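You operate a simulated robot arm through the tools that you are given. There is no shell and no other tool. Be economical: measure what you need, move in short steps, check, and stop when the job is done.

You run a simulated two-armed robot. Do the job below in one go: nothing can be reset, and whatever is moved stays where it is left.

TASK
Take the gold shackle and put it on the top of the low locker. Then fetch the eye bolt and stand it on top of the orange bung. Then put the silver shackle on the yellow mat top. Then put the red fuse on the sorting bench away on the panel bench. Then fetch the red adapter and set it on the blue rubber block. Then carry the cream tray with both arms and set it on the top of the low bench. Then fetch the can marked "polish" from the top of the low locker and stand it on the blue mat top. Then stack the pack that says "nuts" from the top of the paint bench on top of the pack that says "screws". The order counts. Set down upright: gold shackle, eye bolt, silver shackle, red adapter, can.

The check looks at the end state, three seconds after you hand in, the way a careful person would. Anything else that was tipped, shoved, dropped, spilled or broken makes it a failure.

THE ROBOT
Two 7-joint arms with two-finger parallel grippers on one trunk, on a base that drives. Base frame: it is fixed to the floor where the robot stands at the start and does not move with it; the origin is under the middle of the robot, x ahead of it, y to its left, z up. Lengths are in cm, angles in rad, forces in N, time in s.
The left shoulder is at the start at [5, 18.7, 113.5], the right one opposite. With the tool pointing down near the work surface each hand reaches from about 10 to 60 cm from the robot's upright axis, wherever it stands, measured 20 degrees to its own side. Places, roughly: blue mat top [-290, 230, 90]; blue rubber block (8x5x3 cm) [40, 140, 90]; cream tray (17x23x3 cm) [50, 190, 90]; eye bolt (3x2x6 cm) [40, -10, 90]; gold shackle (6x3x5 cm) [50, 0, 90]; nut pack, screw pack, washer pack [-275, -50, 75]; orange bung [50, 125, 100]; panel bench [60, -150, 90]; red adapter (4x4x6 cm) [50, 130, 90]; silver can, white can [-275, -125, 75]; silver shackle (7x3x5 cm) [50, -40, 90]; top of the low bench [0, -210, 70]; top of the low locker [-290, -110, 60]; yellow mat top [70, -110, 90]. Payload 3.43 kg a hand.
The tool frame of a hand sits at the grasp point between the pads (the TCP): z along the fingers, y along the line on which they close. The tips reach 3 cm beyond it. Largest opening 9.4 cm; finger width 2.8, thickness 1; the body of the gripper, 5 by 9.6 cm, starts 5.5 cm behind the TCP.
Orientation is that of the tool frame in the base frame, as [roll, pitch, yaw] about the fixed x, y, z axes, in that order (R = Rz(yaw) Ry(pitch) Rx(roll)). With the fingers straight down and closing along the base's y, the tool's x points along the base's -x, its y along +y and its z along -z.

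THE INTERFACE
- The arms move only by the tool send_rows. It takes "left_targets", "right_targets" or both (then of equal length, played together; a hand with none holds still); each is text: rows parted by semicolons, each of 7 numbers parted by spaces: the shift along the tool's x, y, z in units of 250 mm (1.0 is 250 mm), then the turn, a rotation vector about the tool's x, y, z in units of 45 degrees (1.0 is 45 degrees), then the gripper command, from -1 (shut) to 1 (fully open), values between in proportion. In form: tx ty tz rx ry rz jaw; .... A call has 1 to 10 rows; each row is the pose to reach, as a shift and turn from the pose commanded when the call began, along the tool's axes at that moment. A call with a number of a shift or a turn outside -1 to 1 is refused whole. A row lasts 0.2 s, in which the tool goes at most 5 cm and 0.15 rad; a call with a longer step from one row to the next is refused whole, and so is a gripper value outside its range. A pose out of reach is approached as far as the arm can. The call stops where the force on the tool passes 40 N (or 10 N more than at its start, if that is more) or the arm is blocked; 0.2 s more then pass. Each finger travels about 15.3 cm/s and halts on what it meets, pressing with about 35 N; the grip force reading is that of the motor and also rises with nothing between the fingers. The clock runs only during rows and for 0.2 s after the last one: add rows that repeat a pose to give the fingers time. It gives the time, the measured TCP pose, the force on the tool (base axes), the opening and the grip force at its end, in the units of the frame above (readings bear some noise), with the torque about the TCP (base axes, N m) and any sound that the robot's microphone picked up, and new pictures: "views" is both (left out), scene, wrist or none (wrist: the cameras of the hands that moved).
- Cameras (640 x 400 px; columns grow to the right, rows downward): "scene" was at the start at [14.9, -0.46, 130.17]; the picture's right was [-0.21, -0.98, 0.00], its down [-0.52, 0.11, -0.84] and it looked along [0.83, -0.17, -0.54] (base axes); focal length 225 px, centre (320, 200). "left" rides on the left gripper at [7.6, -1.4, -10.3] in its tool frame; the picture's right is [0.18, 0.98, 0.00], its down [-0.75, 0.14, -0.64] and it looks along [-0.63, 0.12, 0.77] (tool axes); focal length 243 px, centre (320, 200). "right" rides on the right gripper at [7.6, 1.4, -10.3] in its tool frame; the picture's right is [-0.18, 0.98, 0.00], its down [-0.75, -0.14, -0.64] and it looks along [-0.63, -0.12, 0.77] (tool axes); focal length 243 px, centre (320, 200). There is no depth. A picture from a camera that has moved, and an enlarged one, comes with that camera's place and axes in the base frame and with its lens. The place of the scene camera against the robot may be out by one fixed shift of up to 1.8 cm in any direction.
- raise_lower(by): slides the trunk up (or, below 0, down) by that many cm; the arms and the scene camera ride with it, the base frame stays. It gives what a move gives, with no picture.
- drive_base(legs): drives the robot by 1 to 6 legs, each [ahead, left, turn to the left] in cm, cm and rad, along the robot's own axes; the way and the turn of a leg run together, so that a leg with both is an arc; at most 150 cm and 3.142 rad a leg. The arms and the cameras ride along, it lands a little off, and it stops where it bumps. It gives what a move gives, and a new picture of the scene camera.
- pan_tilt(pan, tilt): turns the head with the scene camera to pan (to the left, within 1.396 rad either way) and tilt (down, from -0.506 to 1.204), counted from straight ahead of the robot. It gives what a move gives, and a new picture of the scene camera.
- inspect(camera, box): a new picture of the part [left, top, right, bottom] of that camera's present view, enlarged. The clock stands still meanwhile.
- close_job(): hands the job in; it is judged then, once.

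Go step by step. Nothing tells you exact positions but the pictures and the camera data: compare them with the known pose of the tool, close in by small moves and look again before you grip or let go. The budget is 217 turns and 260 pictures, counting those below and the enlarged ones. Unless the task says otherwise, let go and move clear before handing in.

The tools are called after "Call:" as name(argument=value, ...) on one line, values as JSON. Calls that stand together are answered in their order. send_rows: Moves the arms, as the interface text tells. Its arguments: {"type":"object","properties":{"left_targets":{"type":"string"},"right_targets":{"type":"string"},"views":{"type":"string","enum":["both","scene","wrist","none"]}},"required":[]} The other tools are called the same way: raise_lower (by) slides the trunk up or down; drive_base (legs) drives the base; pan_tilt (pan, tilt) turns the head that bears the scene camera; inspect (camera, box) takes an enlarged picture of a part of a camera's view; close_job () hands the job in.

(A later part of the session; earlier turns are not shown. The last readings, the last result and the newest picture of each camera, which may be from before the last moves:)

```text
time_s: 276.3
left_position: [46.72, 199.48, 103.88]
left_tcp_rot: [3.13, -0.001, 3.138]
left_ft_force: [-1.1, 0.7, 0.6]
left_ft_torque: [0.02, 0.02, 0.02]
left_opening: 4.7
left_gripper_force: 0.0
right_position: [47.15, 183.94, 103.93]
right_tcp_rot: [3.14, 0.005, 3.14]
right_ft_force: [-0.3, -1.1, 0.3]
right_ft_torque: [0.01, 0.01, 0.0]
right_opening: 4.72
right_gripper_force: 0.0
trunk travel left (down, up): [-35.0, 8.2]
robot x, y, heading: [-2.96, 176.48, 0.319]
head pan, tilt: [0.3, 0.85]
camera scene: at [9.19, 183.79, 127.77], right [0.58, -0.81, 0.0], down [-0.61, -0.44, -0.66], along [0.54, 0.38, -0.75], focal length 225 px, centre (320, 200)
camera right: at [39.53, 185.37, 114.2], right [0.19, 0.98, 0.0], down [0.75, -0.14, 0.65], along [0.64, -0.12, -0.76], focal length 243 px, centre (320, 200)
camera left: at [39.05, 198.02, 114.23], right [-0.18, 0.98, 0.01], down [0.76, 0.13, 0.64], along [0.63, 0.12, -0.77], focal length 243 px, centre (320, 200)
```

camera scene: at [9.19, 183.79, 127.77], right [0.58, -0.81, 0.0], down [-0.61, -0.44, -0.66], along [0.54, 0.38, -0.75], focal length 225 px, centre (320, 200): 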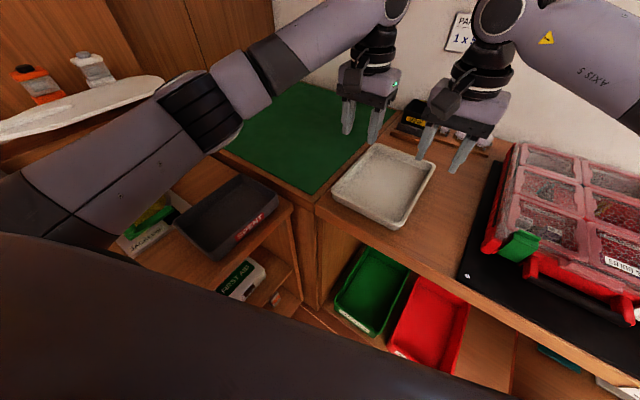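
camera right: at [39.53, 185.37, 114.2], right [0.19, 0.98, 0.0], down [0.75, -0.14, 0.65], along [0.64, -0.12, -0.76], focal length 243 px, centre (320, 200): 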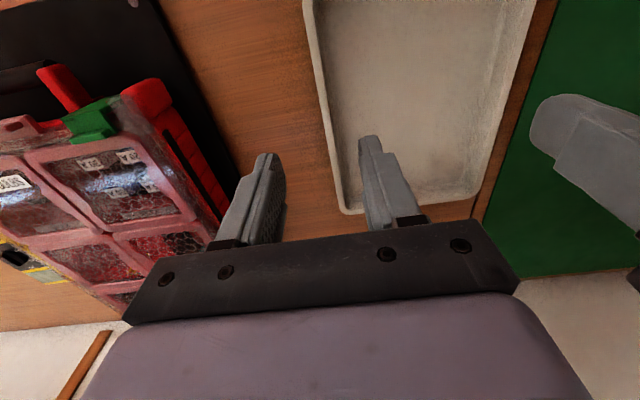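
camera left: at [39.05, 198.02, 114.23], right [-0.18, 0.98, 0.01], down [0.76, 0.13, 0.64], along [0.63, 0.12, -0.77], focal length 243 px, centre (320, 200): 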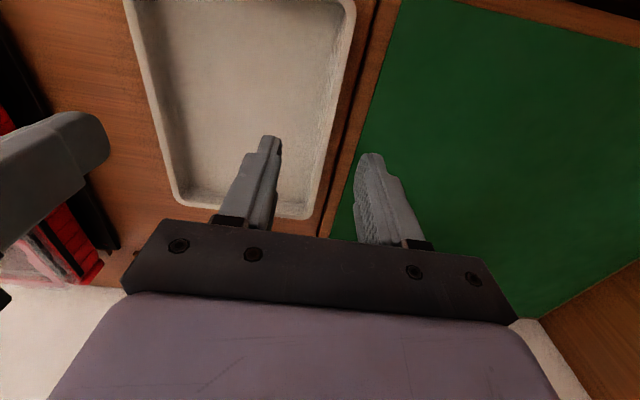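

The tray's side walls are at y ≈ 184.7 and 200.6. I lower both hands to straddle the walls and close on them.

Call:
send_rows(left_targets="-0.044 0.022 0.06 0 0 0 -0.3; -0.088 0.044 0.16 0 0 0 -0.36; -0.088 0.044 0.28 0 0 0 -0.36; -0.088 0.044 0.38 0 0 0 -0.36; -0.088 0.044 0.44 0 0 0 -0.36; -0.088 0.044 0.476 0 0 0 -0.36; -0.088 0.044 0.476 0 0 0 -0.36", right_targets="-0.038 0.015 0.06 0 0 0 -0.2; -0.076 0.03 0.16 0 0 0 -0.36; -0.076 0.03 0.28 0 0 0 -0.36; -0.076 0.03 0.38 0 0 0 -0.36; -0.076 0.03 0.44 0 0 0 -0.36; -0.076 0.03 0.476 0 0 0 -0.36; -0.076 0.03 0.476 0 0 0 -0.36", views="wrist")

```text
time_s: 277.9
left_position: [49.07, 200.67, 92.13]
left_tcp_rot: [3.13, -0.002, 3.14]
left_ft_force: [1.0, -0.5, -0.2]
left_ft_torque: [-0.01, -0.02, 0.0]
left_opening: 3.0
left_gripper_force: 0.1
right_position: [49.0, 184.56, 92.19]
right_tcp_rot: [3.14, 0.006, -3.141]
right_ft_force: [0.7, -0.7, 1.0]
right_ft_torque: [0.01, 0.0, -0.04]
right_opening: 3.03
right_gripper_force: 0.1
trunk travel left (down, up): [-35.0, 8.2]
robot x, y, heading: [-3.04, 175.81, 0.322]
head pan, tilt: [0.3, 0.85]
camera right: at [41.38, 185.97, 102.36], right [0.18, 0.98, 0.0], down [0.75, -0.14, 0.65], along [0.64, -0.12, -0.76], focal length 243 px, centre (320, 200)
camera left: at [41.34, 199.21, 102.45], right [-0.18, 0.98, 0.01], down [0.76, 0.13, 0.64], along [0.63, 0.13, -0.77], focal length 243 px, centre (320, 200)
```

right: 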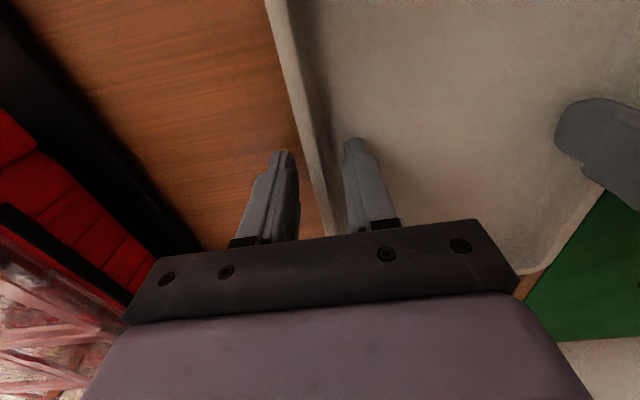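
left: 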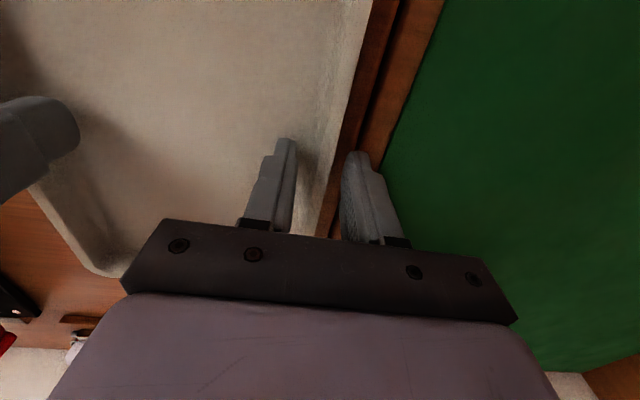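

Both hands straddle the walls freely. I centre slightly and close both grippers.

Call:
send_rows(left_targets="0 0.01 0 0 0 0 -0.36; 0 0.01 0.008 0 0 0 -0.6; 0 0.01 0.008 0 0 0 -1; 0 0.01 0.008 0 0 0 -1; 0 0.01 0.008 0 0 0 -1", right_targets="0 -0.01 0 0 0 0 -0.36; 0 -0.01 0.008 0 0 0 -0.6; 0 -0.01 0.008 0 0 0 -1; 0 -0.01 0.008 0 0 0 -1; 0 -0.01 0.008 0 0 0 -1", views="none")

Call:
send_rows(left_targets="0 0 -0.04 0 0 0 -1; 0 0 -0.1 0 0 0 -1; 0 0 -0.2 0 0 0 -1; 0 0 -0.2 0 0 0 -1", right_targets="0 0 -0.04 0 0 0 -1; 0 0 -0.1 0 0 0 -1; 0 0 -0.2 0 0 0 -1; 0 0 -0.2 0 0 0 -1", views="scene")

```text
time_s: 279.1
left_position: [48.99, 200.63, 91.92]
left_tcp_rot: [3.135, 0.001, 3.134]
left_ft_force: [-1.5, -22.9, 1.1]
left_ft_torque: [-0.58, -0.06, 0.19]
left_opening: 0.3
left_gripper_force: 35.0
right_position: [48.78, 184.58, 91.9]
right_tcp_rot: [3.131, 0.005, -3.139]
right_ft_force: [1.8, 22.6, -1.3]
right_ft_torque: [0.18, 0.09, -0.43]
right_opening: 0.35
right_gripper_force: 34.7
trunk travel left (down, up): [-35.0, 8.2]
robot x, y, heading: [-2.85, 176.25, 0.319]
head pan, tilt: [0.3, 0.85]
```

```text
time_s: 280.1
left_position: [48.96, 200.6, 96.92]
left_tcp_rot: [3.138, -0.001, 3.134]
left_ft_force: [0.7, -26.0, 2.6]
left_ft_torque: [-0.72, -0.47, 0.47]
left_opening: 0.37
left_gripper_force: 35.2
right_position: [48.81, 184.5, 96.98]
right_tcp_rot: [3.131, 0.005, -3.139]
right_ft_force: [-1.1, 26.6, -4.8]
right_ft_torque: [0.16, 0.49, -0.22]
right_opening: 0.33
right_gripper_force: 35.3
trunk travel left (down, up): [-35.0, 8.2]
robot x, y, heading: [-3.04, 176.12, 0.32]
head pan, tilt: [0.3, 0.85]
camera scene: at [9.23, 183.8, 127.76], right [0.58, -0.81, 0.0], down [-0.61, -0.44, -0.66], along [0.54, 0.38, -0.75], focal length 225 px, centre (320, 200)
```

scene: 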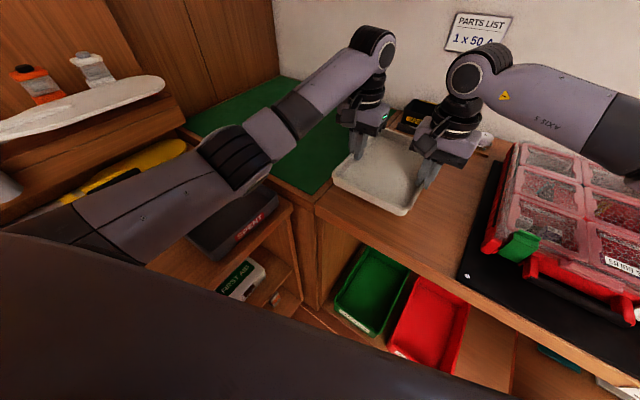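

The tray is up and level, with some outward tension; I relax that, lift more, and back away.

Call:
send_rows(left_targets="0 -0.008 -0.06 0 0 0 -1; 0 -0.01 -0.14 0 0 0 -1; 0 -0.01 -0.24 0 0 0 -1; 0 -0.01 -0.34 0 0 0 -1; 0.06 -0.01 -0.42 0 0 0 -1; 0.12 -0.01 -0.46 0 0 0 -1", right_targets="0 0.008 -0.06 0 0 0 -1; 0 0.01 -0.14 0 0 0 -1; 0 0.01 -0.24 0 0 0 -1; 0 0.01 -0.34 0 0 0 -1; 0.06 0.01 -0.42 0 0 0 -1; 0.12 0.01 -0.46 0 0 0 -1", views="none")

Call:
drive_base(legs=[[-65, 0, 0], [0, 0, -1.89]])

```text
time_s: 281.5
left_position: [46.04, 200.66, 108.28]
left_tcp_rot: [3.132, -0.003, 3.14]
left_ft_force: [-0.9, -12.9, 1.7]
left_ft_torque: [-0.55, 0.43, -0.09]
left_opening: 0.34
left_gripper_force: 35.1
right_position: [45.79, 184.43, 108.21]
right_tcp_rot: [3.138, 0.008, 3.14]
right_ft_force: [1.2, 12.5, -3.3]
right_ft_torque: [0.19, -0.45, -0.09]
right_opening: 0.35
right_gripper_force: 35.3
trunk travel left (down, up): [-35.0, 8.2]
robot x, y, heading: [-3.26, 175.99, 0.32]
head pan, tilt: [0.3, 0.85]
```

```text
time_s: 289.7
left_position: [-59.02, 101.7, 108.35]
left_tcp_rot: [3.132, -0.001, 1.189]
left_ft_force: [-7.6, 6.4, -0.5]
left_ft_torque: [0.27, 0.29, -0.21]
left_opening: 0.32
left_gripper_force: 35.2
right_position: [-73.71, 107.79, 108.37]
right_tcp_rot: [3.137, 0.006, 1.19]
right_ft_force: [7.6, -5.9, -1.8]
right_ft_torque: [-0.18, -0.21, -0.31]
right_opening: 0.36
right_gripper_force: 35.0
trunk travel left (down, up): [-35.0, 8.2]
robot x, y, heading: [-63.74, 156.26, -1.634]
head pan, tilt: [0.3, 0.85]
camera scene: at [-61.75, 144.17, 127.76], right [-0.97, -0.24, 0.0], down [-0.18, 0.73, -0.66], along [0.16, -0.64, -0.75], focal length 225 px, centre (320, 200)
```

scene: 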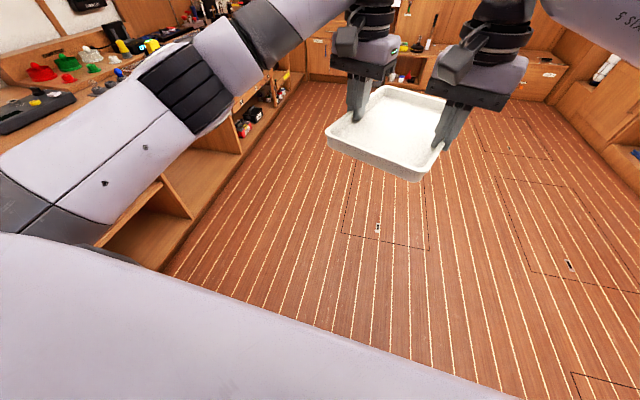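

I drive toward the low bench at the far right end.

Call:
drive_base(legs=[[0, 0, 0.063], [150, 0, 0], [85, 60, 0]])

Call:
pan_tilt(pan=0, tilt=0.55)

```text
time_s: 302.7
left_position: [4.71, -135.61, 108.4]
left_tcp_rot: [3.132, -0.003, 1.249]
left_ft_force: [-1.1, 3.0, -0.1]
left_ft_torque: [0.09, 0.15, -0.08]
left_opening: 0.34
left_gripper_force: 35.3
right_position: [-10.33, -130.33, 108.25]
right_tcp_rot: [3.137, 0.005, 1.249]
right_ft_force: [1.0, -2.6, -1.2]
right_ft_torque: [-0.06, -0.07, -0.21]
right_opening: 0.35
right_gripper_force: 35.3
trunk travel left (down, up): [-35.0, 8.2]
robot x, y, heading: [-3.19, -81.52, -1.572]
head pan, tilt: [0.3, 0.85]
camera scene: at [-0.42, -93.36, 127.76], right [-0.96, -0.3, 0.0], down [-0.22, 0.72, -0.66], along [0.2, -0.63, -0.75], focal length 225 px, centre (320, 200)
```

scene: 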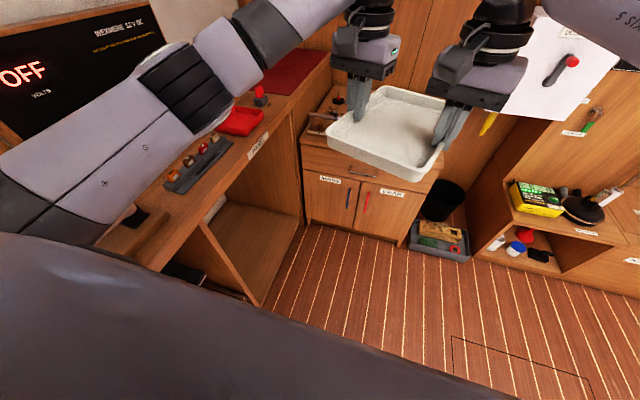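

```text
time_s: 303.5
left_position: [4.74, -135.6, 108.41]
left_tcp_rot: [3.131, -0.003, 1.248]
left_ft_force: [0.3, 0.9, -1.0]
left_ft_torque: [0.06, 0.13, -0.04]
left_opening: 0.31
left_gripper_force: 35.2
right_position: [-10.39, -130.41, 108.25]
right_tcp_rot: [3.138, 0.004, 1.25]
right_ft_force: [1.0, -1.1, -1.6]
right_ft_torque: [0.0, -0.09, -0.12]
right_opening: 0.32
right_gripper_force: 34.9
trunk travel left (down, up): [-35.0, 8.2]
robot x, y, heading: [-3.18, -81.68, -1.57]
head pan, tilt: [0.0, 0.55]
camera scene: at [-2.73, -94.86, 130.3], right [-1.0, 0.0, 0.0], down [0.0, 0.52, -0.85], along [0.0, -0.85, -0.52], focal length 225 px, centre (320, 200)
```

scene: 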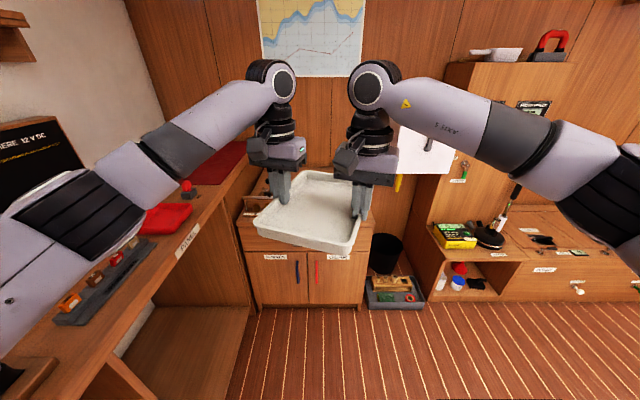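

The low bench is the drawer cabinet ahead (front y ≈ -179). I drive up to it, lower the trunk, and look.

Call:
drive_base(legs=[[57, 0, 0]])

Call:
raise_lower(by=-22)

Call:
pan_tilt(pan=0, tilt=0.75)

```text
time_s: 306.7
left_position: [3.77, -192.67, 108.17]
left_tcp_rot: [3.132, -0.002, 1.237]
left_ft_force: [0.3, 1.5, -0.6]
left_ft_torque: [0.08, 0.15, -0.05]
left_opening: 0.34
left_gripper_force: 35.1
right_position: [-11.32, -187.05, 108.4]
right_tcp_rot: [3.139, 0.007, 1.237]
right_ft_force: [0.6, -1.8, -1.7]
right_ft_torque: [-0.03, -0.07, -0.18]
right_opening: 0.32
right_gripper_force: 35.3
trunk travel left (down, up): [-35.0, 8.2]
robot x, y, heading: [-3.42, -138.64, -1.585]
head pan, tilt: [0.0, 0.55]
camera scene: at [-3.27, -151.71, 130.3], right [-1.0, 0.01, 0.0], down [0.01, 0.52, -0.85], along [-0.01, -0.85, -0.52], focal length 225 px, centre (320, 200)
```

scene: 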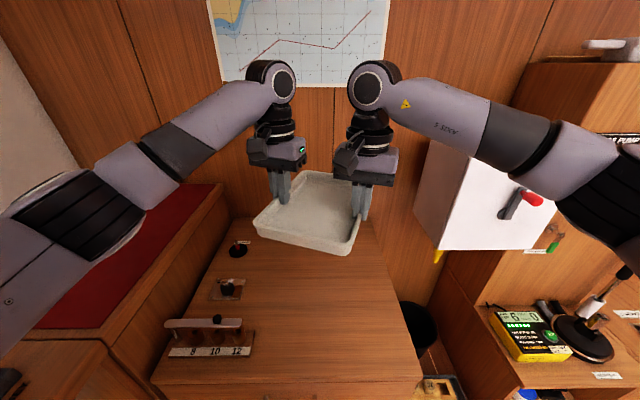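

```text
time_s: 309.1
left_position: [3.76, -192.51, 86.4]
left_tcp_rot: [3.13, -0.002, 1.235]
left_ft_force: [0.9, 1.6, -0.5]
left_ft_torque: [0.07, 0.11, -0.06]
left_opening: 0.34
left_gripper_force: 34.5
right_position: [-11.36, -187.09, 86.31]
right_tcp_rot: [3.139, 0.006, 1.238]
right_ft_force: [-0.5, -1.2, -1.5]
right_ft_torque: [-0.04, -0.05, -0.16]
right_opening: 0.35
right_gripper_force: 34.9
trunk travel left (down, up): [-13.0, 30.2]
robot x, y, heading: [-3.43, -138.04, -1.581]
head pan, tilt: [0.0, 0.55]
```

```text
time_s: 309.8
left_position: [3.68, -192.43, 86.28]
left_tcp_rot: [3.13, -0.001, 1.237]
left_ft_force: [-0.4, 1.5, -0.8]
left_ft_torque: [0.12, 0.13, -0.03]
left_opening: 0.36
left_gripper_force: 34.5
right_position: [-11.37, -187.11, 86.26]
right_tcp_rot: [3.138, 0.005, 1.237]
right_ft_force: [-0.4, -1.1, -1.6]
right_ft_torque: [-0.05, -0.05, -0.14]
right_opening: 0.34
right_gripper_force: 34.8
trunk travel left (down, up): [-13.0, 30.2]
robot x, y, heading: [-3.26, -138.41, -1.581]
head pan, tilt: [0.0, 0.75]
camera scene: at [-3.26, -150.98, 106.57], right [-1.0, 0.01, 0.0], down [0.01, 0.68, -0.73], along [-0.01, -0.73, -0.68], focal length 225 px, centre (320, 200)
```

scene: 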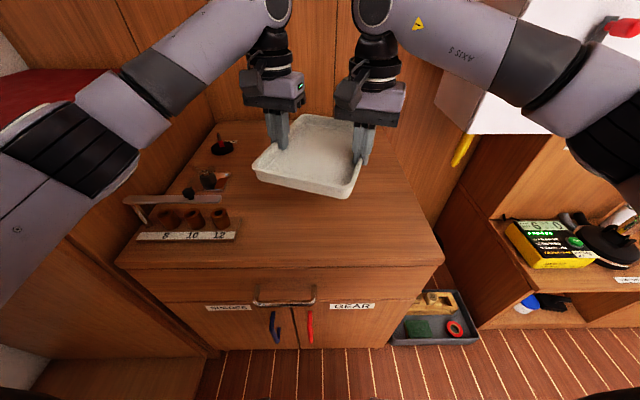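

The bench top is clear in the middle and right. I extend both hands 6 cm and lower together.

Call:
send_rows(left_targets="-0.06 0.02 0.06 0 0 0 -1; -0.12 0.04 0.16 0 0 0 -1; -0.18 0.06 0.28 0 0 0 -1; -0.228 0.076 0.4 0 0 0 -1; -0.228 0.076 0.52 0 0 0 -1; -0.228 0.076 0.64 0 0 0 -1; -0.228 0.076 0.72 0 0 0 -1", right_targets="-0.06 0.02 0.06 0 0 0 -1; -0.12 0.04 0.16 0 0 0 -1; -0.18 0.06 0.28 0 0 0 -1; -0.228 0.076 0.4 0 0 0 -1; -0.228 0.076 0.52 0 0 0 -1; -0.228 0.076 0.64 0 0 0 -1; -0.228 0.076 0.72 0 0 0 -1", views="scene")

```text
time_s: 311.2
left_position: [3.69, -198.93, 73.53]
left_tcp_rot: [3.125, 0.031, 1.23]
left_ft_force: [3.8, -2.0, 25.5]
left_ft_torque: [1.43, 0.14, -0.06]
left_opening: 0.37
left_gripper_force: 34.9
right_position: [-11.36, -193.37, 73.54]
right_tcp_rot: [3.122, 0.026, 1.237]
right_ft_force: [-5.3, 1.8, 27.3]
right_ft_torque: [1.31, 0.26, 0.02]
right_opening: 0.38
right_gripper_force: 35.2
trunk travel left (down, up): [-13.0, 30.2]
robot x, y, heading: [-3.24, -138.1, -1.581]
head pan, tilt: [0.0, 0.75]
stopped in row 6 (right hand): the force on the tool passed its limit (the readings are from after the stop); the commanded pose is now the measured one
camera scene: at [-3.26, -150.6, 106.71], right [-1.0, 0.01, 0.0], down [0.01, 0.68, -0.73], along [-0.01, -0.73, -0.68], focal length 225 px, centre (320, 200)
```

scene: 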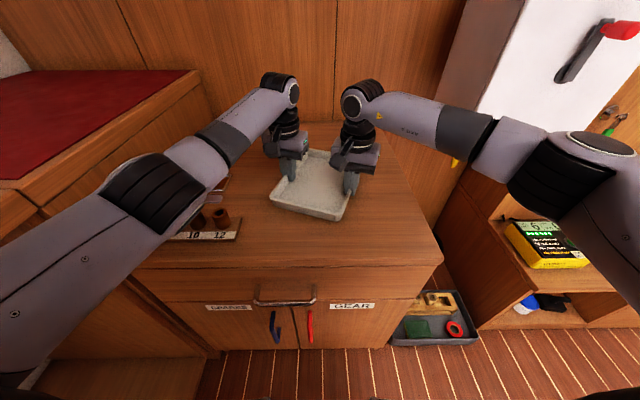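

The tray is down at bench height (top ≈ 69.5). I ease, open both grippers, and lift straight up.

Call:
send_rows(left_targets="0 0 -0.006 0 0 0 -1; 0 0 -0.01 0 0 0 -1; 0 0 -0.01 0 0 0 -0.7; 0 0 -0.01 0 0 0 -0.5; 0 0 -0.01 0 0 0 -0.5; 0 0 -0.05 0 0 0 -0.5; 0 0 -0.15 0 0 0 -0.5; 0 0 -0.3 0 0 0 -0.5; 0 0 -0.45 0 0 0 -0.5", right_targets="0 0 -0.006 0 0 0 -1; 0 0 -0.01 0 0 0 -1; 0 0 -0.01 0 0 0 -0.7; 0 0 -0.01 0 0 0 -0.5; 0 0 -0.01 0 0 0 -0.5; 0 0 -0.05 0 0 0 -0.5; 0 0 -0.15 0 0 0 -0.5; 0 0 -0.3 0 0 0 -0.5; 0 0 -0.45 0 0 0 -0.5", views="scene")

```text
time_s: 312.0
left_position: [4.32, -199.18, 73.57]
left_tcp_rot: [3.114, 0.029, 1.239]
left_ft_force: [5.6, 3.0, 13.6]
left_ft_torque: [0.31, -0.11, -0.11]
left_opening: 2.04
left_gripper_force: 0.0
right_position: [-11.62, -193.49, 73.53]
right_tcp_rot: [3.131, 0.028, 1.234]
right_ft_force: [-5.0, 3.0, 12.6]
right_ft_torque: [0.19, -0.1, 0.15]
right_opening: 2.06
right_gripper_force: 0.0
trunk travel left (down, up): [-13.0, 30.2]
robot x, y, heading: [-3.5, -138.48, -1.582]
head pan, tilt: [0.0, 0.75]
stopped in row 4 (right hand): the force on the tool passed its limit (the readings are from after the stop); the commanded pose is now the measured one
camera scene: at [-3.25, -150.71, 106.54], right [-1.0, 0.01, 0.0], down [0.01, 0.68, -0.73], along [-0.01, -0.73, -0.68], focal length 225 px, centre (320, 200)
```

scene: 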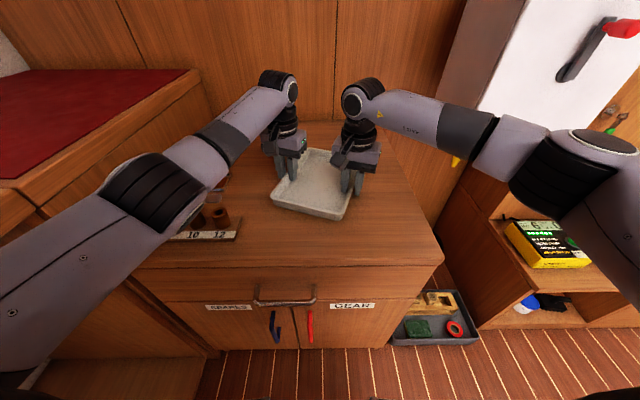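

Call:
send_rows(left_targets="0 0 -0.03 0 0 0 -0.56; 0 0 -0.1 0 0 0 -0.56; 0 0 -0.22 0 0 0 -0.5; 0 0 -0.36 0 0 0 -0.5; 0 0 -0.5 0 0 0 -0.5; 0 0 -0.64 0 0 0 -0.5", right_targets="0 0 -0.03 0 0 0 -0.56; 0 0 -0.1 0 0 0 -0.56; 0 0 -0.22 0 0 0 -0.5; 0 0 -0.36 0 0 0 -0.5; 0 0 -0.5 0 0 0 -0.5; 0 0 -0.64 0 0 0 -0.5", views="scene")

```text
time_s: 313.4
left_position: [4.08, -197.74, 88.21]
left_tcp_rot: [3.117, 0.021, 1.238]
left_ft_force: [-0.2, -0.4, -0.4]
left_ft_torque: [0.01, -0.01, 0.04]
left_opening: 2.38
left_gripper_force: 0.0
left hand out of reach, approached as far as the arm can: row 5, 6
right_position: [-11.63, -193.1, 89.4]
right_tcp_rot: [3.133, 0.02, 1.236]
right_ft_force: [0.0, 0.2, -0.3]
right_ft_torque: [0.02, -0.02, 0.0]
right_opening: 2.35
right_gripper_force: 0.0
trunk travel left (down, up): [-13.0, 30.2]
robot x, y, heading: [-3.22, -138.27, -1.579]
head pan, tilt: [0.0, 0.75]
camera scene: at [-3.26, -150.98, 106.56], right [-1.0, 0.01, 0.0], down [0.01, 0.68, -0.73], along [-0.01, -0.73, -0.68], focal length 225 px, centre (320, 200)
```

scene: 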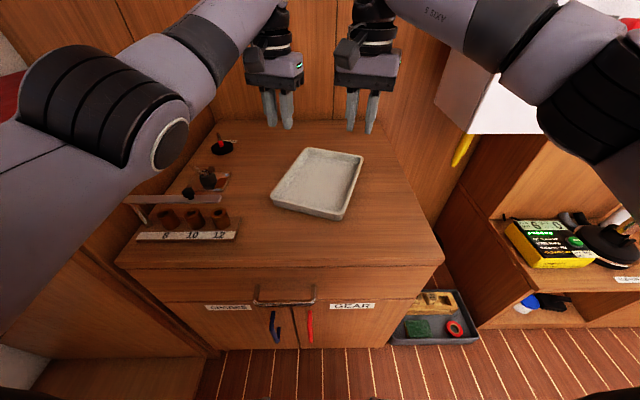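

The tray rests flat on the low bench. I back off, tuck both arms, and go to the low locker for the can.

Call:
drive_base(legs=[[-40, 0, 0]])

Call:
send_rows(left_targets="0.12 0.01 0 0 0 -0.07 -0.5; 0.24 0.03 0 0 0 -0.14 -0.5; 0.36 0.05 0 0.01 -0.02 -0.21 0; 0.48 0.07 0 0.02 -0.02 -0.28 0.2; 0.6 0.09 0 0.02 -0.02 -0.35 0.4; 0.66 0.11 0 0.02 -0.02 -0.41 0.4", right_targets="0.1 -0.06 0 0 0 -0.07 -0.5; 0.2 -0.13 0 0 0 -0.14 -0.5; 0.3 -0.2 0 0 -0.02 -0.21 -0.5; 0.4 -0.27 0 0 -0.02 -0.28 -0.3; 0.5 -0.34 0 0 -0.02 -0.35 0; 0.55 -0.38 0 0 -0.02 -0.41 0", views="none")

Call:
raise_lower(by=10)

Call:
drive_base(legs=[[0, 0, -1.57], [130, 0, 0], [55, 0, 0]])

```text
time_s: 315.9
left_position: [4.71, -157.76, 88.31]
left_tcp_rot: [3.118, 0.026, 1.243]
left_ft_force: [-0.5, 0.3, 0.2]
left_ft_torque: [0.01, -0.02, -0.01]
left_opening: 2.34
left_gripper_force: 0.1
right_position: [-11.06, -153.05, 89.43]
right_tcp_rot: [3.132, 0.022, 1.238]
right_ft_force: [-0.9, -0.4, -0.3]
right_ft_torque: [0.0, -0.01, 0.04]
right_opening: 2.36
right_gripper_force: 0.1
trunk travel left (down, up): [-13.0, 30.2]
robot x, y, heading: [-3.25, -98.35, -1.579]
head pan, tilt: [0.0, 0.75]
camera scene: at [-2.77, -110.95, 106.57], right [-1.0, 0.01, 0.0], down [0.01, 0.68, -0.73], along [-0.01, -0.73, -0.68], focal length 225 px, centre (320, 200)
```

scene: 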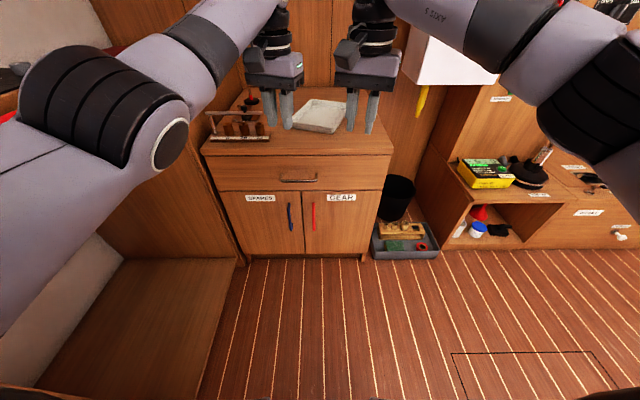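

```text
time_s: 317.3
left_position: [12.67, -142.82, 87.68]
left_tcp_rot: [-3.14, 0.041, 1.563]
left_ft_force: [0.1, 0.0, 0.0]
left_ft_torque: [-0.01, 0.01, 0.02]
left_opening: 6.58
left_gripper_force: 0.0
right_position: [-15.62, -137.08, 89.05]
right_tcp_rot: [-3.139, 0.038, 1.558]
right_ft_force: [-0.3, 0.7, 0.7]
right_ft_torque: [0.01, -0.02, -0.01]
right_opening: 4.71
right_gripper_force: 0.1
trunk travel left (down, up): [-13.0, 30.2]
robot x, y, heading: [-2.84, -98.32, -1.578]
head pan, tilt: [0.0, 0.75]
```

```text
time_s: 318.7
left_position: [12.81, -143.05, 97.8]
left_tcp_rot: [-3.139, 0.044, 1.563]
left_ft_force: [-0.2, 0.2, -0.1]
left_ft_torque: [-0.01, 0.01, 0.0]
left_opening: 6.57
left_gripper_force: 0.0
right_position: [-15.53, -137.14, 99.02]
right_tcp_rot: [-3.14, 0.039, 1.559]
right_ft_force: [0.3, 0.7, -0.6]
right_ft_torque: [0.0, -0.03, -0.01]
right_opening: 4.72
right_gripper_force: 0.1
trunk travel left (down, up): [-23.0, 20.2]
robot x, y, heading: [-3.17, -98.34, -1.578]
head pan, tilt: [0.0, 0.75]
```

```text
time_s: 331.8
left_position: [-232.62, -104.62, 97.84]
left_tcp_rot: [-3.14, 0.043, -0.049]
left_ft_force: [-0.6, -0.4, -0.4]
left_ft_torque: [0.01, -0.02, 0.0]
left_opening: 6.6
left_gripper_force: 0.1
right_position: [-225.72, -76.61, 99.09]
right_tcp_rot: [-3.139, 0.039, -0.053]
right_ft_force: [0.0, 0.0, -0.3]
right_ft_torque: [0.0, 0.0, 0.01]
right_opening: 4.71
right_gripper_force: 0.0
trunk travel left (down, up): [-23.0, 20.2]
robot x, y, heading: [-187.02, -90.71, 3.094]
head pan, tilt: [0.0, 0.75]
camera scene: at [-201.07, -88.61, 116.56], right [0.05, 1.0, 0.0], down [0.68, -0.03, -0.73], along [-0.73, 0.04, -0.68], focal length 225 px, centre (320, 200)
```

scene: 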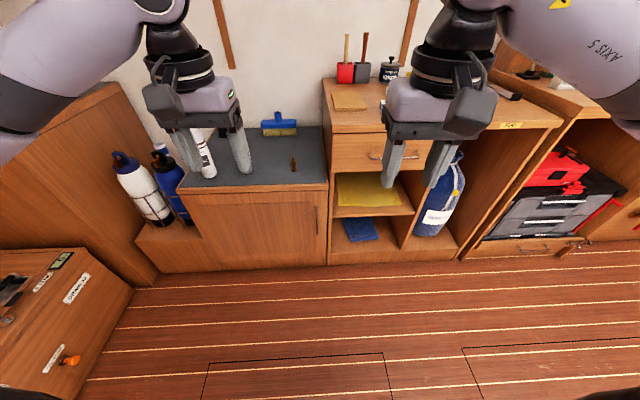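

The gold shackle still stands. I drive up so that the left hand comes over the silver can, and read the labels.

Call:
drive_base(legs=[[39, 10, 0.047]])

Call:
inspect(camera="left", box=[200, 0, 520, 240])

```text
time_s: 334.3
left_position: [-271.17, -115.93, 97.77]
left_tcp_rot: [-3.138, 0.043, 0.0]
left_ft_force: [0.5, 0.3, 1.1]
left_ft_torque: [0.0, -0.03, -0.02]
left_opening: 6.57
left_gripper_force: 0.1
right_position: [-265.47, -87.44, 99.07]
right_tcp_rot: [-3.139, 0.039, 0.0]
right_ft_force: [-0.4, -0.1, -0.3]
right_ft_torque: [0.0, 0.01, -0.02]
right_opening: 4.69
right_gripper_force: 0.1
trunk travel left (down, up): [-23.0, 20.2]
robot x, y, heading: [-226.48, -99.58, -3.143]
head pan, tilt: [0.0, 0.75]
camera scene: at [-240.28, -98.38, 116.56], right [0.0, 1.0, 0.0], down [0.68, 0.0, -0.73], along [-0.73, 0.0, -0.68], focal length 225 px, centre (320, 200)
```

scene: 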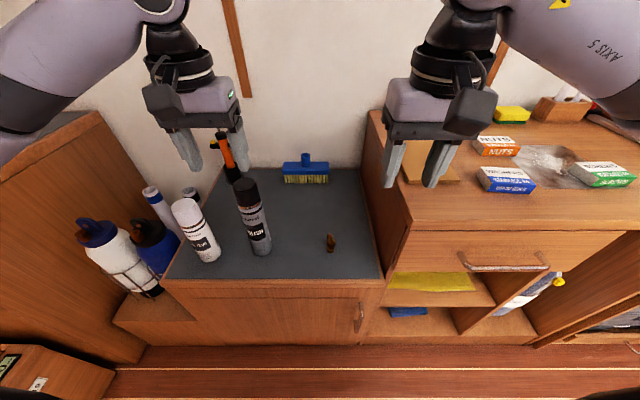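

```text
1.67 times, centred on (360, 120) of left
camera zoom: at [-263.08, -114.4, 107.85], right [0.19, -0.98, -0.01], down [-0.72, -0.14, 0.67], along [-0.66, -0.12, -0.74], focal length 404 px, centre (253, 333)
```

zoom: 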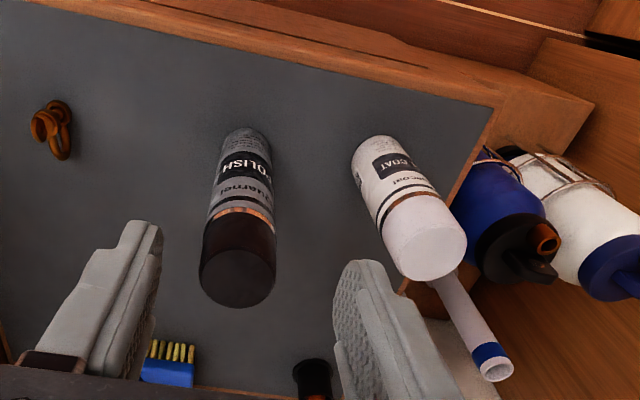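

The silver can says "POLISH". Its axis is near (-276.9, -115.8) with its top near z 87.5; I lower the left hand around its top and close.

Call:
send_rows(left_targets="-0.12 0 0.02 0 0.03 0 0.7; -0.228 -0.004 0.08 0 0.055 0 0.7; -0.228 -0.004 0.22 0 0.055 0 0.7; -0.228 -0.004 0.36 0 0.055 0 0.7; -0.228 -0.004 0.5 0 0.055 0 0.7; -0.228 -0.004 0.57 0 0.055 0 0.7; -0.228 -0.004 0.57 0 0.055 0 0.2; -0.228 -0.004 0.57 0 0.055 0 -1; -0.228 -0.004 0.57 0 0.055 0 -1; -0.228 -0.004 0.57 0 0.055 0 -1", views="wrist")

```text
time_s: 336.5
left_position: [-277.41, -115.73, 83.78]
left_tcp_rot: [-3.141, 0.0, 0.002]
left_ft_force: [-0.1, -0.3, 1.0]
left_ft_torque: [-0.01, 0.01, 0.01]
left_opening: 5.4
left_gripper_force: 35.1
right_position: [-265.45, -87.46, 99.09]
right_tcp_rot: [-3.14, 0.039, -0.001]
right_ft_force: [0.1, -0.4, 0.0]
right_ft_torque: [0.01, -0.02, 0.01]
right_opening: 4.7
right_gripper_force: 0.0
trunk travel left (down, up): [-23.0, 20.2]
robot x, y, heading: [-226.46, -100.03, -3.143]
head pan, tilt: [0.0, 0.75]
heard: snap
camera left: at [-269.84, -114.28, 94.11], right [0.19, -0.98, 0.0], down [-0.75, -0.14, 0.64], along [-0.63, -0.12, -0.77], focal length 243 px, centre (320, 200)
```

left: 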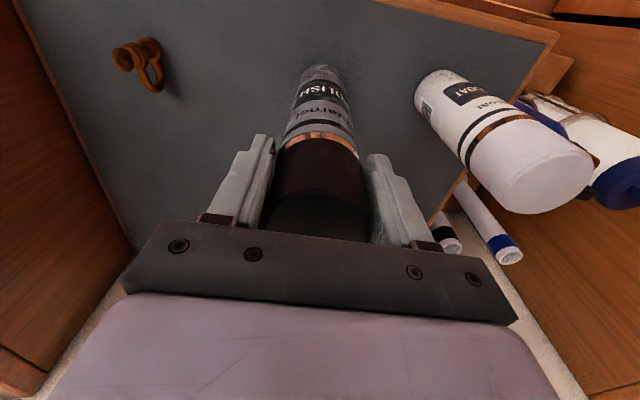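

I heard a snap while closing on the cap. I look closely before lifting.

Call:
inspect(camera="left", box=[240, 50, 400, 250])

Call:
inspect(camera="scene", box=[160, 130, 360, 280])

```text
2.00 times, centred on (320, 150) of left
camera zoom: at [-269.84, -114.28, 94.11], right [0.19, -0.98, 0.0], down [-0.75, -0.14, 0.64], along [-0.63, -0.12, -0.77], focal length 485 px, centre (320, 300)
```

zoom: 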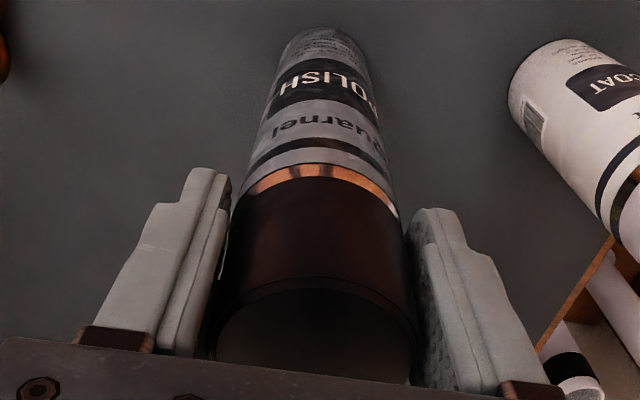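

```text
2.67 times, centred on (260, 205) of scene
camera zoom: at [-240.26, -98.38, 116.57], right [0.0, 1.0, 0.0], down [0.68, 0.0, -0.73], along [-0.73, 0.0, -0.68], focal length 600 px, centre (480, 187)
```

zoom: 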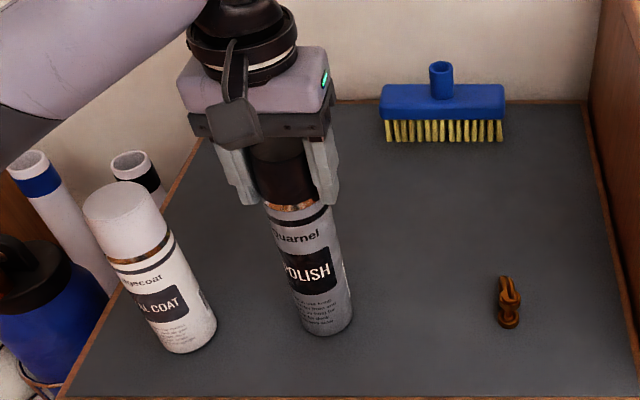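

The can and cap look intact, but lifting by the cap is risky. I release, back out, and will grip the body with a forward-tilted hand.

Call:
send_rows(left_targets="0 0 0 0 0 0 0.4; 0 0 0 0 0 0 0.7; 0 0 -0.15 0 0 0 0.7; 0 0 -0.33 0 0 0 0.7; 0 0 -0.5 0 0 0 0.7; 0.14 0 -0.57 0 -0.05 0 0.7; 0.3 0 -0.57 0 -0.23 0 0.7; 0.46 0 -0.57 0 -0.41 0 0.7; 0.48 0 -0.57 0 -0.59 0 0.7; 0.48 0 -0.57 0 -0.77 0 0.7", views="none")

```text
time_s: 338.7
left_position: [-265.49, -115.81, 98.19]
left_tcp_rot: [-3.14, 0.607, 0.004]
left_ft_force: [0.1, 0.4, 0.6]
left_ft_torque: [0.0, -0.03, -0.01]
left_opening: 8.0
left_gripper_force: 0.1
right_position: [-265.41, -87.48, 99.15]
right_tcp_rot: [-3.141, 0.038, -0.002]
right_ft_force: [-0.4, -0.7, -0.3]
right_ft_torque: [-0.01, -0.01, -0.01]
right_opening: 4.65
right_gripper_force: 0.1
trunk travel left (down, up): [-23.0, 20.2]
robot x, y, heading: [-226.32, -99.07, -3.139]
head pan, tilt: [0.0, 0.75]
```

Call:
send_rows(left_targets="0.07 0 0.13 0 -0.15 0 0.7; 0.14 0 0.27 0 -0.3 0 0.7; 0.21 0 0.4 0 -0.45 0 0.7; 0.28 0 0.54 0 -0.45 0 0.7; 0.353 0 0.67 0 -0.45 0 0.7; 0.353 0 0.67 0 -0.45 0 0.7", views="wrist")

```text
time_s: 340.1
left_position: [-267.87, -115.7, 79.46]
left_tcp_rot: [-3.139, 0.958, 0.005]
left_ft_force: [1.4, -0.2, 0.2]
left_ft_torque: [0.02, -0.02, 0.03]
left_opening: 7.96
left_gripper_force: 0.0
right_position: [-265.35, -87.52, 99.01]
right_tcp_rot: [-3.14, 0.038, -0.003]
right_ft_force: [-0.5, 0.1, 0.5]
right_ft_torque: [0.02, -0.01, -0.03]
right_opening: 4.68
right_gripper_force: 0.1
trunk travel left (down, up): [-23.0, 20.2]
robot x, y, heading: [-226.58, -99.64, -3.142]
head pan, tilt: [0.0, 0.75]
camera left: at [-255.12, -114.21, 79.23], right [0.11, -0.98, -0.15], down [0.09, -0.14, 0.99], along [-0.99, -0.12, 0.08], focal length 243 px, centre (320, 200)
```

left: 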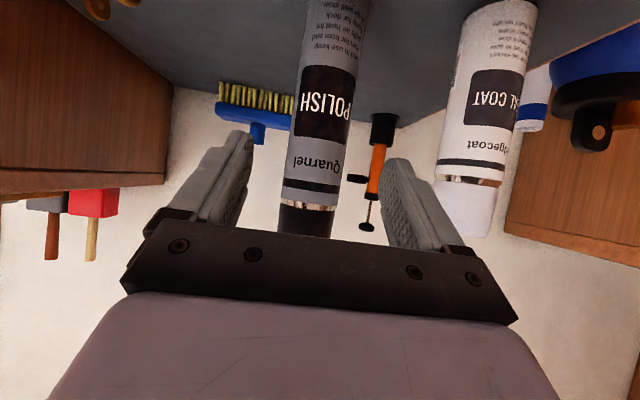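

The can is centred between the fingers. I advance and grip its body.

Call:
send_rows(left_targets="0 0 0.13 0 0 0 0.7; 0 0 0.26 0 0 0 0.7; 0 0 0.35 0 0 0 0.7; 0 0 0.39 0 0 0 0.7; 0 0 0.39 0 0 0 0.25; 0 0 0.39 0 0 0 -1; 0 0 0.39 0 0 0 -1; 0 0 0.39 0 0 0 -1", views="none")

```text
time_s: 341.9
left_position: [-275.8, -115.86, 73.85]
left_tcp_rot: [-3.138, 0.958, 0.007]
left_ft_force: [-1.5, -1.5, 0.3]
left_ft_torque: [-0.11, 0.13, 0.05]
left_opening: 5.34
left_gripper_force: 35.2
right_position: [-265.47, -87.58, 99.12]
right_tcp_rot: [-3.139, 0.037, -0.001]
right_ft_force: [0.5, -0.4, 0.4]
right_ft_torque: [0.03, 0.01, 0.01]
right_opening: 4.7
right_gripper_force: 0.2
trunk travel left (down, up): [-23.0, 20.2]
robot x, y, heading: [-226.67, -99.88, -3.139]
head pan, tilt: [0.0, 0.75]
```

The body is held at 5.3 cm. I lift with the trunk, back off, and drive toward the blue mat.

Call:
raise_lower(by=20)

Call:
drive_base(legs=[[-60, 0, 0], [0, -150, 0], [0, -140, 0]])

```text
time_s: 344.1
left_position: [-275.63, -115.73, 93.73]
left_tcp_rot: [-3.137, 0.957, 0.005]
left_ft_force: [-0.8, -0.1, -2.7]
left_ft_torque: [0.0, -0.09, -0.02]
left_opening: 5.33
left_gripper_force: 34.8
right_position: [-265.51, -87.59, 119.04]
right_tcp_rot: [-3.14, 0.038, -0.001]
right_ft_force: [-1.4, 0.0, -0.8]
right_ft_torque: [-0.02, -0.02, 0.02]
right_opening: 4.71
right_gripper_force: 0.1
trunk travel left (down, up): [-43.0, 0.2]
robot x, y, heading: [-226.44, -99.65, -3.143]
head pan, tilt: [0.0, 0.75]
```

```text
time_s: 361.1
left_position: [-220.25, 170.99, 93.75]
left_tcp_rot: [-3.139, 0.958, 0.045]
left_ft_force: [-0.8, 0.0, -3.4]
left_ft_torque: [0.01, -0.09, 0.02]
left_opening: 5.31
left_gripper_force: 34.6
right_position: [-211.16, 199.58, 119.01]
right_tcp_rot: [3.141, 0.038, 0.038]
right_ft_force: [0.2, -0.7, 0.9]
right_ft_torque: [-0.02, 0.01, 0.02]
right_opening: 4.71
right_gripper_force: 0.1
trunk travel left (down, up): [-43.0, 0.2]
robot x, y, heading: [-171.86, 188.62, -3.107]
head pan, tilt: [0.0, 0.75]
camera scene: at [-185.54, 189.75, 136.56], right [-0.04, 1.0, 0.0], down [0.68, 0.03, -0.73], along [-0.73, -0.03, -0.68], focal length 225 px, centre (320, 200)
```

scene: 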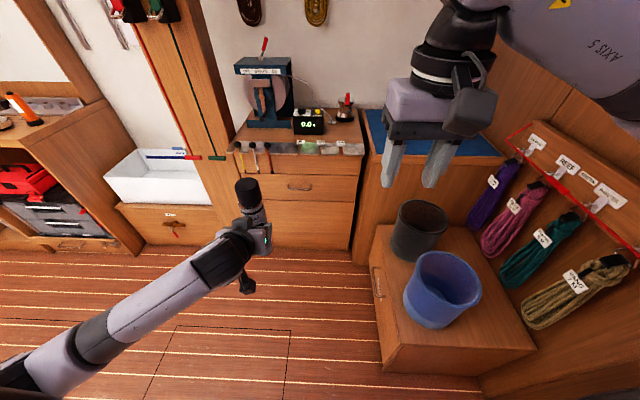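

The blue mat is in the back right corner, behind a low chest. I shift the hand in front of me and higher in free space before approaching at an angle.

Call:
send_rows(left_targets="-0.06 -0.1 -0.04 0 0 0 -1; -0.11 -0.2 -0.08 0 0 0 -1; -0.17 -0.3 -0.12 0 0 0 -1; -0.22 -0.41 -0.15 0 0 0 -1; -0.28 -0.52 -0.19 0 0 0 -1; -0.327 -0.62 -0.23 0 0 0 -1", views="none")

Call:
drive_base(legs=[[20, 27, 0], [0, 0, -0.676]])

```text
time_s: 362.4
left_position: [-220.87, 186.44, 103.82]
left_tcp_rot: [-3.14, 0.957, 0.042]
left_ft_force: [-0.4, 0.5, -3.4]
left_ft_torque: [0.0, -0.1, 0.0]
left_opening: 5.31
left_gripper_force: 34.8
right_position: [-211.22, 199.62, 119.06]
right_tcp_rot: [3.141, 0.039, 0.038]
right_ft_force: [0.2, -0.2, 0.4]
right_ft_torque: [-0.01, -0.03, 0.0]
right_opening: 4.68
right_gripper_force: 0.1
trunk travel left (down, up): [-43.0, 0.2]
robot x, y, heading: [-171.68, 188.91, -3.1]
head pan, tilt: [0.0, 0.75]
```

```text
time_s: 366.5
left_position: [-230.61, 190.05, 103.8]
left_tcp_rot: [-3.138, 0.957, -0.634]
left_ft_force: [0.3, -0.2, -2.9]
left_ft_torque: [-0.1, -0.09, -0.01]
left_opening: 5.29
left_gripper_force: 35.3
right_position: [-214.88, 194.28, 118.99]
right_tcp_rot: [3.141, 0.039, -0.64]
right_ft_force: [-0.3, 0.2, 0.0]
right_ft_torque: [0.02, -0.01, -0.04]
right_opening: 4.68
right_gripper_force: 0.0
trunk travel left (down, up): [-43.0, 0.2]
robot x, y, heading: [-190.98, 160.93, 2.504]
head pan, tilt: [0.0, 0.75]
camera scene: at [-201.79, 170.97, 136.56], right [0.6, 0.8, 0.0], down [0.55, -0.41, -0.73], along [-0.59, 0.44, -0.68], focal length 225 px, centre (320, 200)
```

scene: 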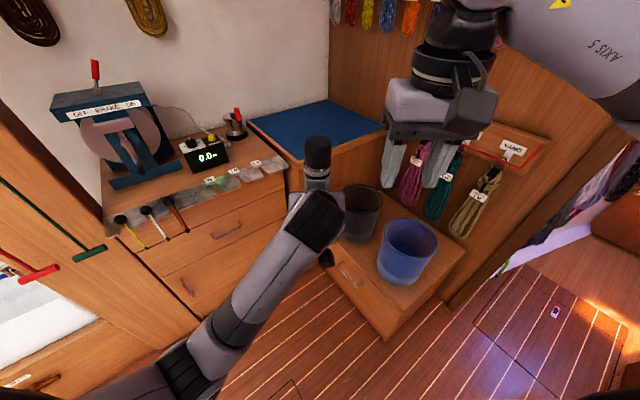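

The mat spans about x -307…-263, y 210…256. I lift a little more, drive in at this angle, and then extend the hand over the mat.

Call:
send_rows(left_targets="-0.08 0 -0.06 0 0 0 -1; -0.18 0 -0.13 0 0 0 -1; -0.18 0 -0.13 0 0 0 -1", views="none")

Call:
drive_base(legs=[[41, 1, 0]])

```text
time_s: 367.5
left_position: [-233.53, 187.84, 107.37]
left_tcp_rot: [3.002, 0.952, -0.699]
left_ft_force: [-0.2, -0.3, -2.6]
left_ft_torque: [-0.01, -0.08, 0.01]
left_opening: 5.29
left_gripper_force: 34.8
right_position: [-214.81, 194.22, 119.06]
right_tcp_rot: [-3.14, 0.038, -0.639]
right_ft_force: [-0.1, -0.2, 0.9]
right_ft_torque: [-0.03, -0.02, -0.01]
right_opening: 4.71
right_gripper_force: 0.0
trunk travel left (down, up): [-43.0, 0.2]
robot x, y, heading: [-190.85, 161.25, 2.502]
head pan, tilt: [0.0, 0.75]
stopped in row 3 (left hand): the arm was blocked; the commanded pose is now the measured one
```

```text
time_s: 369.7
left_position: [-261.83, 207.86, 107.25]
left_tcp_rot: [2.998, 0.949, -0.71]
left_ft_force: [-0.3, 0.1, -3.1]
left_ft_torque: [-0.08, -0.08, -0.02]
left_opening: 5.29
left_gripper_force: 35.6
right_position: [-243.26, 214.13, 119.1]
right_tcp_rot: [3.141, 0.038, -0.647]
right_ft_force: [-0.9, 0.4, 0.6]
right_ft_torque: [0.01, 0.01, -0.01]
right_opening: 4.69
right_gripper_force: 0.1
trunk travel left (down, up): [-43.0, 0.2]
robot x, y, heading: [-219.54, 181.1, 2.497]
head pan, tilt: [0.0, 0.75]
stopped in leg 1: the robot was blocked; the commanded pose is now the measured one
camera scene: at [-230.42, 190.69, 136.59], right [0.6, 0.8, 0.0], down [0.54, -0.41, -0.73], along [-0.59, 0.44, -0.68], focal length 225 px, centre (320, 200)
```

scene: 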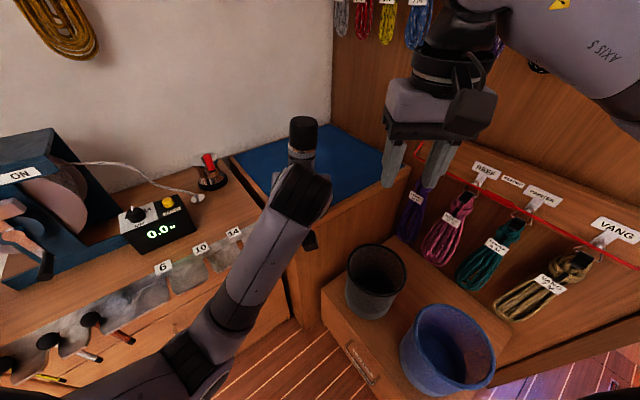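

The base touched the chest corner, and the left wrist is near a limit. I swing the hand's yaw clockwise, straighten it, and reach forward over the mat while the right hand tucks back.

Call:
send_rows(left_targets="-0.04 -0.02 0.07 0.1 0 0.04 -1; -0.08 -0.05 0.15 0.2 -0.01 0.08 -1; -0.12 -0.07 0.23 0.31 -0.02 0.12 -1; -0.15 -0.09 0.29 0.43 -0.024 0.177 -1; -0.177 -0.101 0.339 0.43 -0.024 0.177 -1; -0.177 -0.101 0.339 0.43 -0.024 0.177 -1", right_targets="0.1 -0.05 0 0 0 0 0; 0.2 -0.1 0 0 0 0 0; 0.3 -0.15 0 0 0 0 0; 0.4 -0.2 0 0 0 0 0; 0.4 -0.25 0 0 0 0 0; 0.4 -0.25 0 0 0 0 0", views="scene")

```text
time_s: 371.1
left_position: [-268.59, 215.18, 105.68]
left_tcp_rot: [3.14, 0.959, -0.95]
left_ft_force: [0.2, 0.9, -3.6]
left_ft_torque: [-0.08, -0.02, -0.03]
left_opening: 5.27
left_gripper_force: 35.4
right_position: [-231.5, 212.99, 118.85]
right_tcp_rot: [-3.139, 0.035, -0.647]
right_ft_force: [0.0, 0.3, 0.9]
right_ft_torque: [-0.01, -0.01, 0.0]
right_opening: 4.7
right_gripper_force: 0.1
trunk travel left (down, up): [-43.0, 0.2]
robot x, y, heading: [-219.35, 180.68, 2.5]
head pan, tilt: [0.0, 0.75]
camera scene: at [-230.55, 190.8, 136.56], right [0.6, 0.8, 0.0], down [0.55, -0.41, -0.73], along [-0.58, 0.44, -0.68], focal length 225 px, centre (320, 200)
```

scene: 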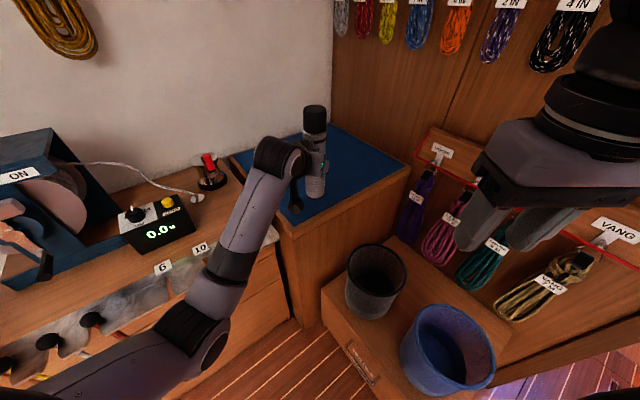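

The orientation is exact. I reach 5 cm further in and lower to just above the mat.

Call:
send_rows(left_targets="-0.06 0.024 0.085 0 0 0 -1; -0.119 0.048 0.169 0 0 0 -1; -0.08 0.048 0.197 0 0 0 -1; -0.03 0.048 0.232 0 0 0 -1; -0.03 0.048 0.232 0 0 0 -1", views="scene")

```text
time_s: 372.3
left_position: [-272.55, 218.69, 103.04]
left_tcp_rot: [3.139, 0.96, -0.948]
left_ft_force: [0.2, 0.2, -3.6]
left_ft_torque: [-0.06, -0.05, 0.01]
left_opening: 5.28
left_gripper_force: 35.2
right_position: [-231.57, 213.2, 118.77]
right_tcp_rot: [3.141, 0.037, -0.648]
right_ft_force: [0.6, 0.1, 0.0]
right_ft_torque: [0.0, 0.01, 0.01]
right_opening: 4.67
right_gripper_force: 0.1
trunk travel left (down, up): [-43.0, 0.2]
robot x, y, heading: [-219.6, 180.82, 2.502]
head pan, tilt: [0.0, 0.75]
camera scene: at [-230.54, 190.82, 136.56], right [0.6, 0.8, 0.0], down [0.55, -0.41, -0.73], along [-0.58, 0.44, -0.68], focal length 225 px, centre (320, 200)
```

scene: 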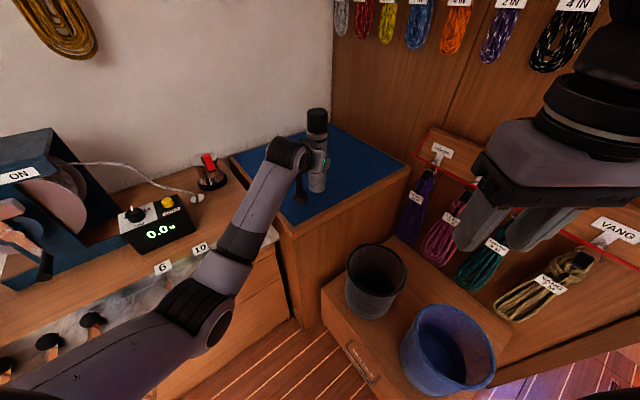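

Call:
send_rows(left_targets="0.02 0 0.014 0 0 0 -1; 0.03 0 0.021 0 0 0 -1; 0.038 0 0.0265 0 0 0 -1; 0.046 0 0.032 0 0 0 -1; 0.053 0 0.037 0 0 0 -1", views="none")

```text
time_s: 373.5
left_position: [-272.56, 218.75, 101.49]
left_tcp_rot: [3.141, 0.959, -0.949]
left_ft_force: [0.5, 0.7, -3.7]
left_ft_torque: [-0.06, -0.07, 0.0]
left_opening: 5.27
left_gripper_force: 35.8
right_position: [-231.69, 213.02, 118.79]
right_tcp_rot: [-3.141, 0.035, -0.647]
right_ft_force: [0.5, -0.6, -0.1]
right_ft_torque: [0.02, 0.0, 0.0]
right_opening: 4.71
right_gripper_force: 0.0
trunk travel left (down, up): [-43.0, 0.2]
robot x, y, heading: [-219.49, 180.64, 2.497]
head pan, tilt: [0.0, 0.75]
```

Call:
send_rows(left_targets="0.008 0 0.0057 0 0 0 -1; 0.014 0 0.01 0 0 0 -1; 0.02 0 0.014 0 0 0 -1; 0.026 0 0.018 0 0 0 -1", views="none")

```text
time_s: 374.5
left_position: [-272.65, 218.75, 100.58]
left_tcp_rot: [3.141, 0.959, -0.95]
left_ft_force: [-0.9, 0.4, -3.3]
left_ft_torque: [-0.06, -0.07, 0.01]
left_opening: 5.28
left_gripper_force: 35.1
right_position: [-231.64, 213.11, 118.79]
right_tcp_rot: [-3.141, 0.037, -0.648]
right_ft_force: [0.8, -0.1, -0.4]
right_ft_torque: [0.0, 0.04, -0.06]
right_opening: 4.7
right_gripper_force: 0.1
trunk travel left (down, up): [-43.0, 0.2]
robot x, y, heading: [-219.67, 181.22, 2.493]
head pan, tilt: [0.0, 0.75]
```

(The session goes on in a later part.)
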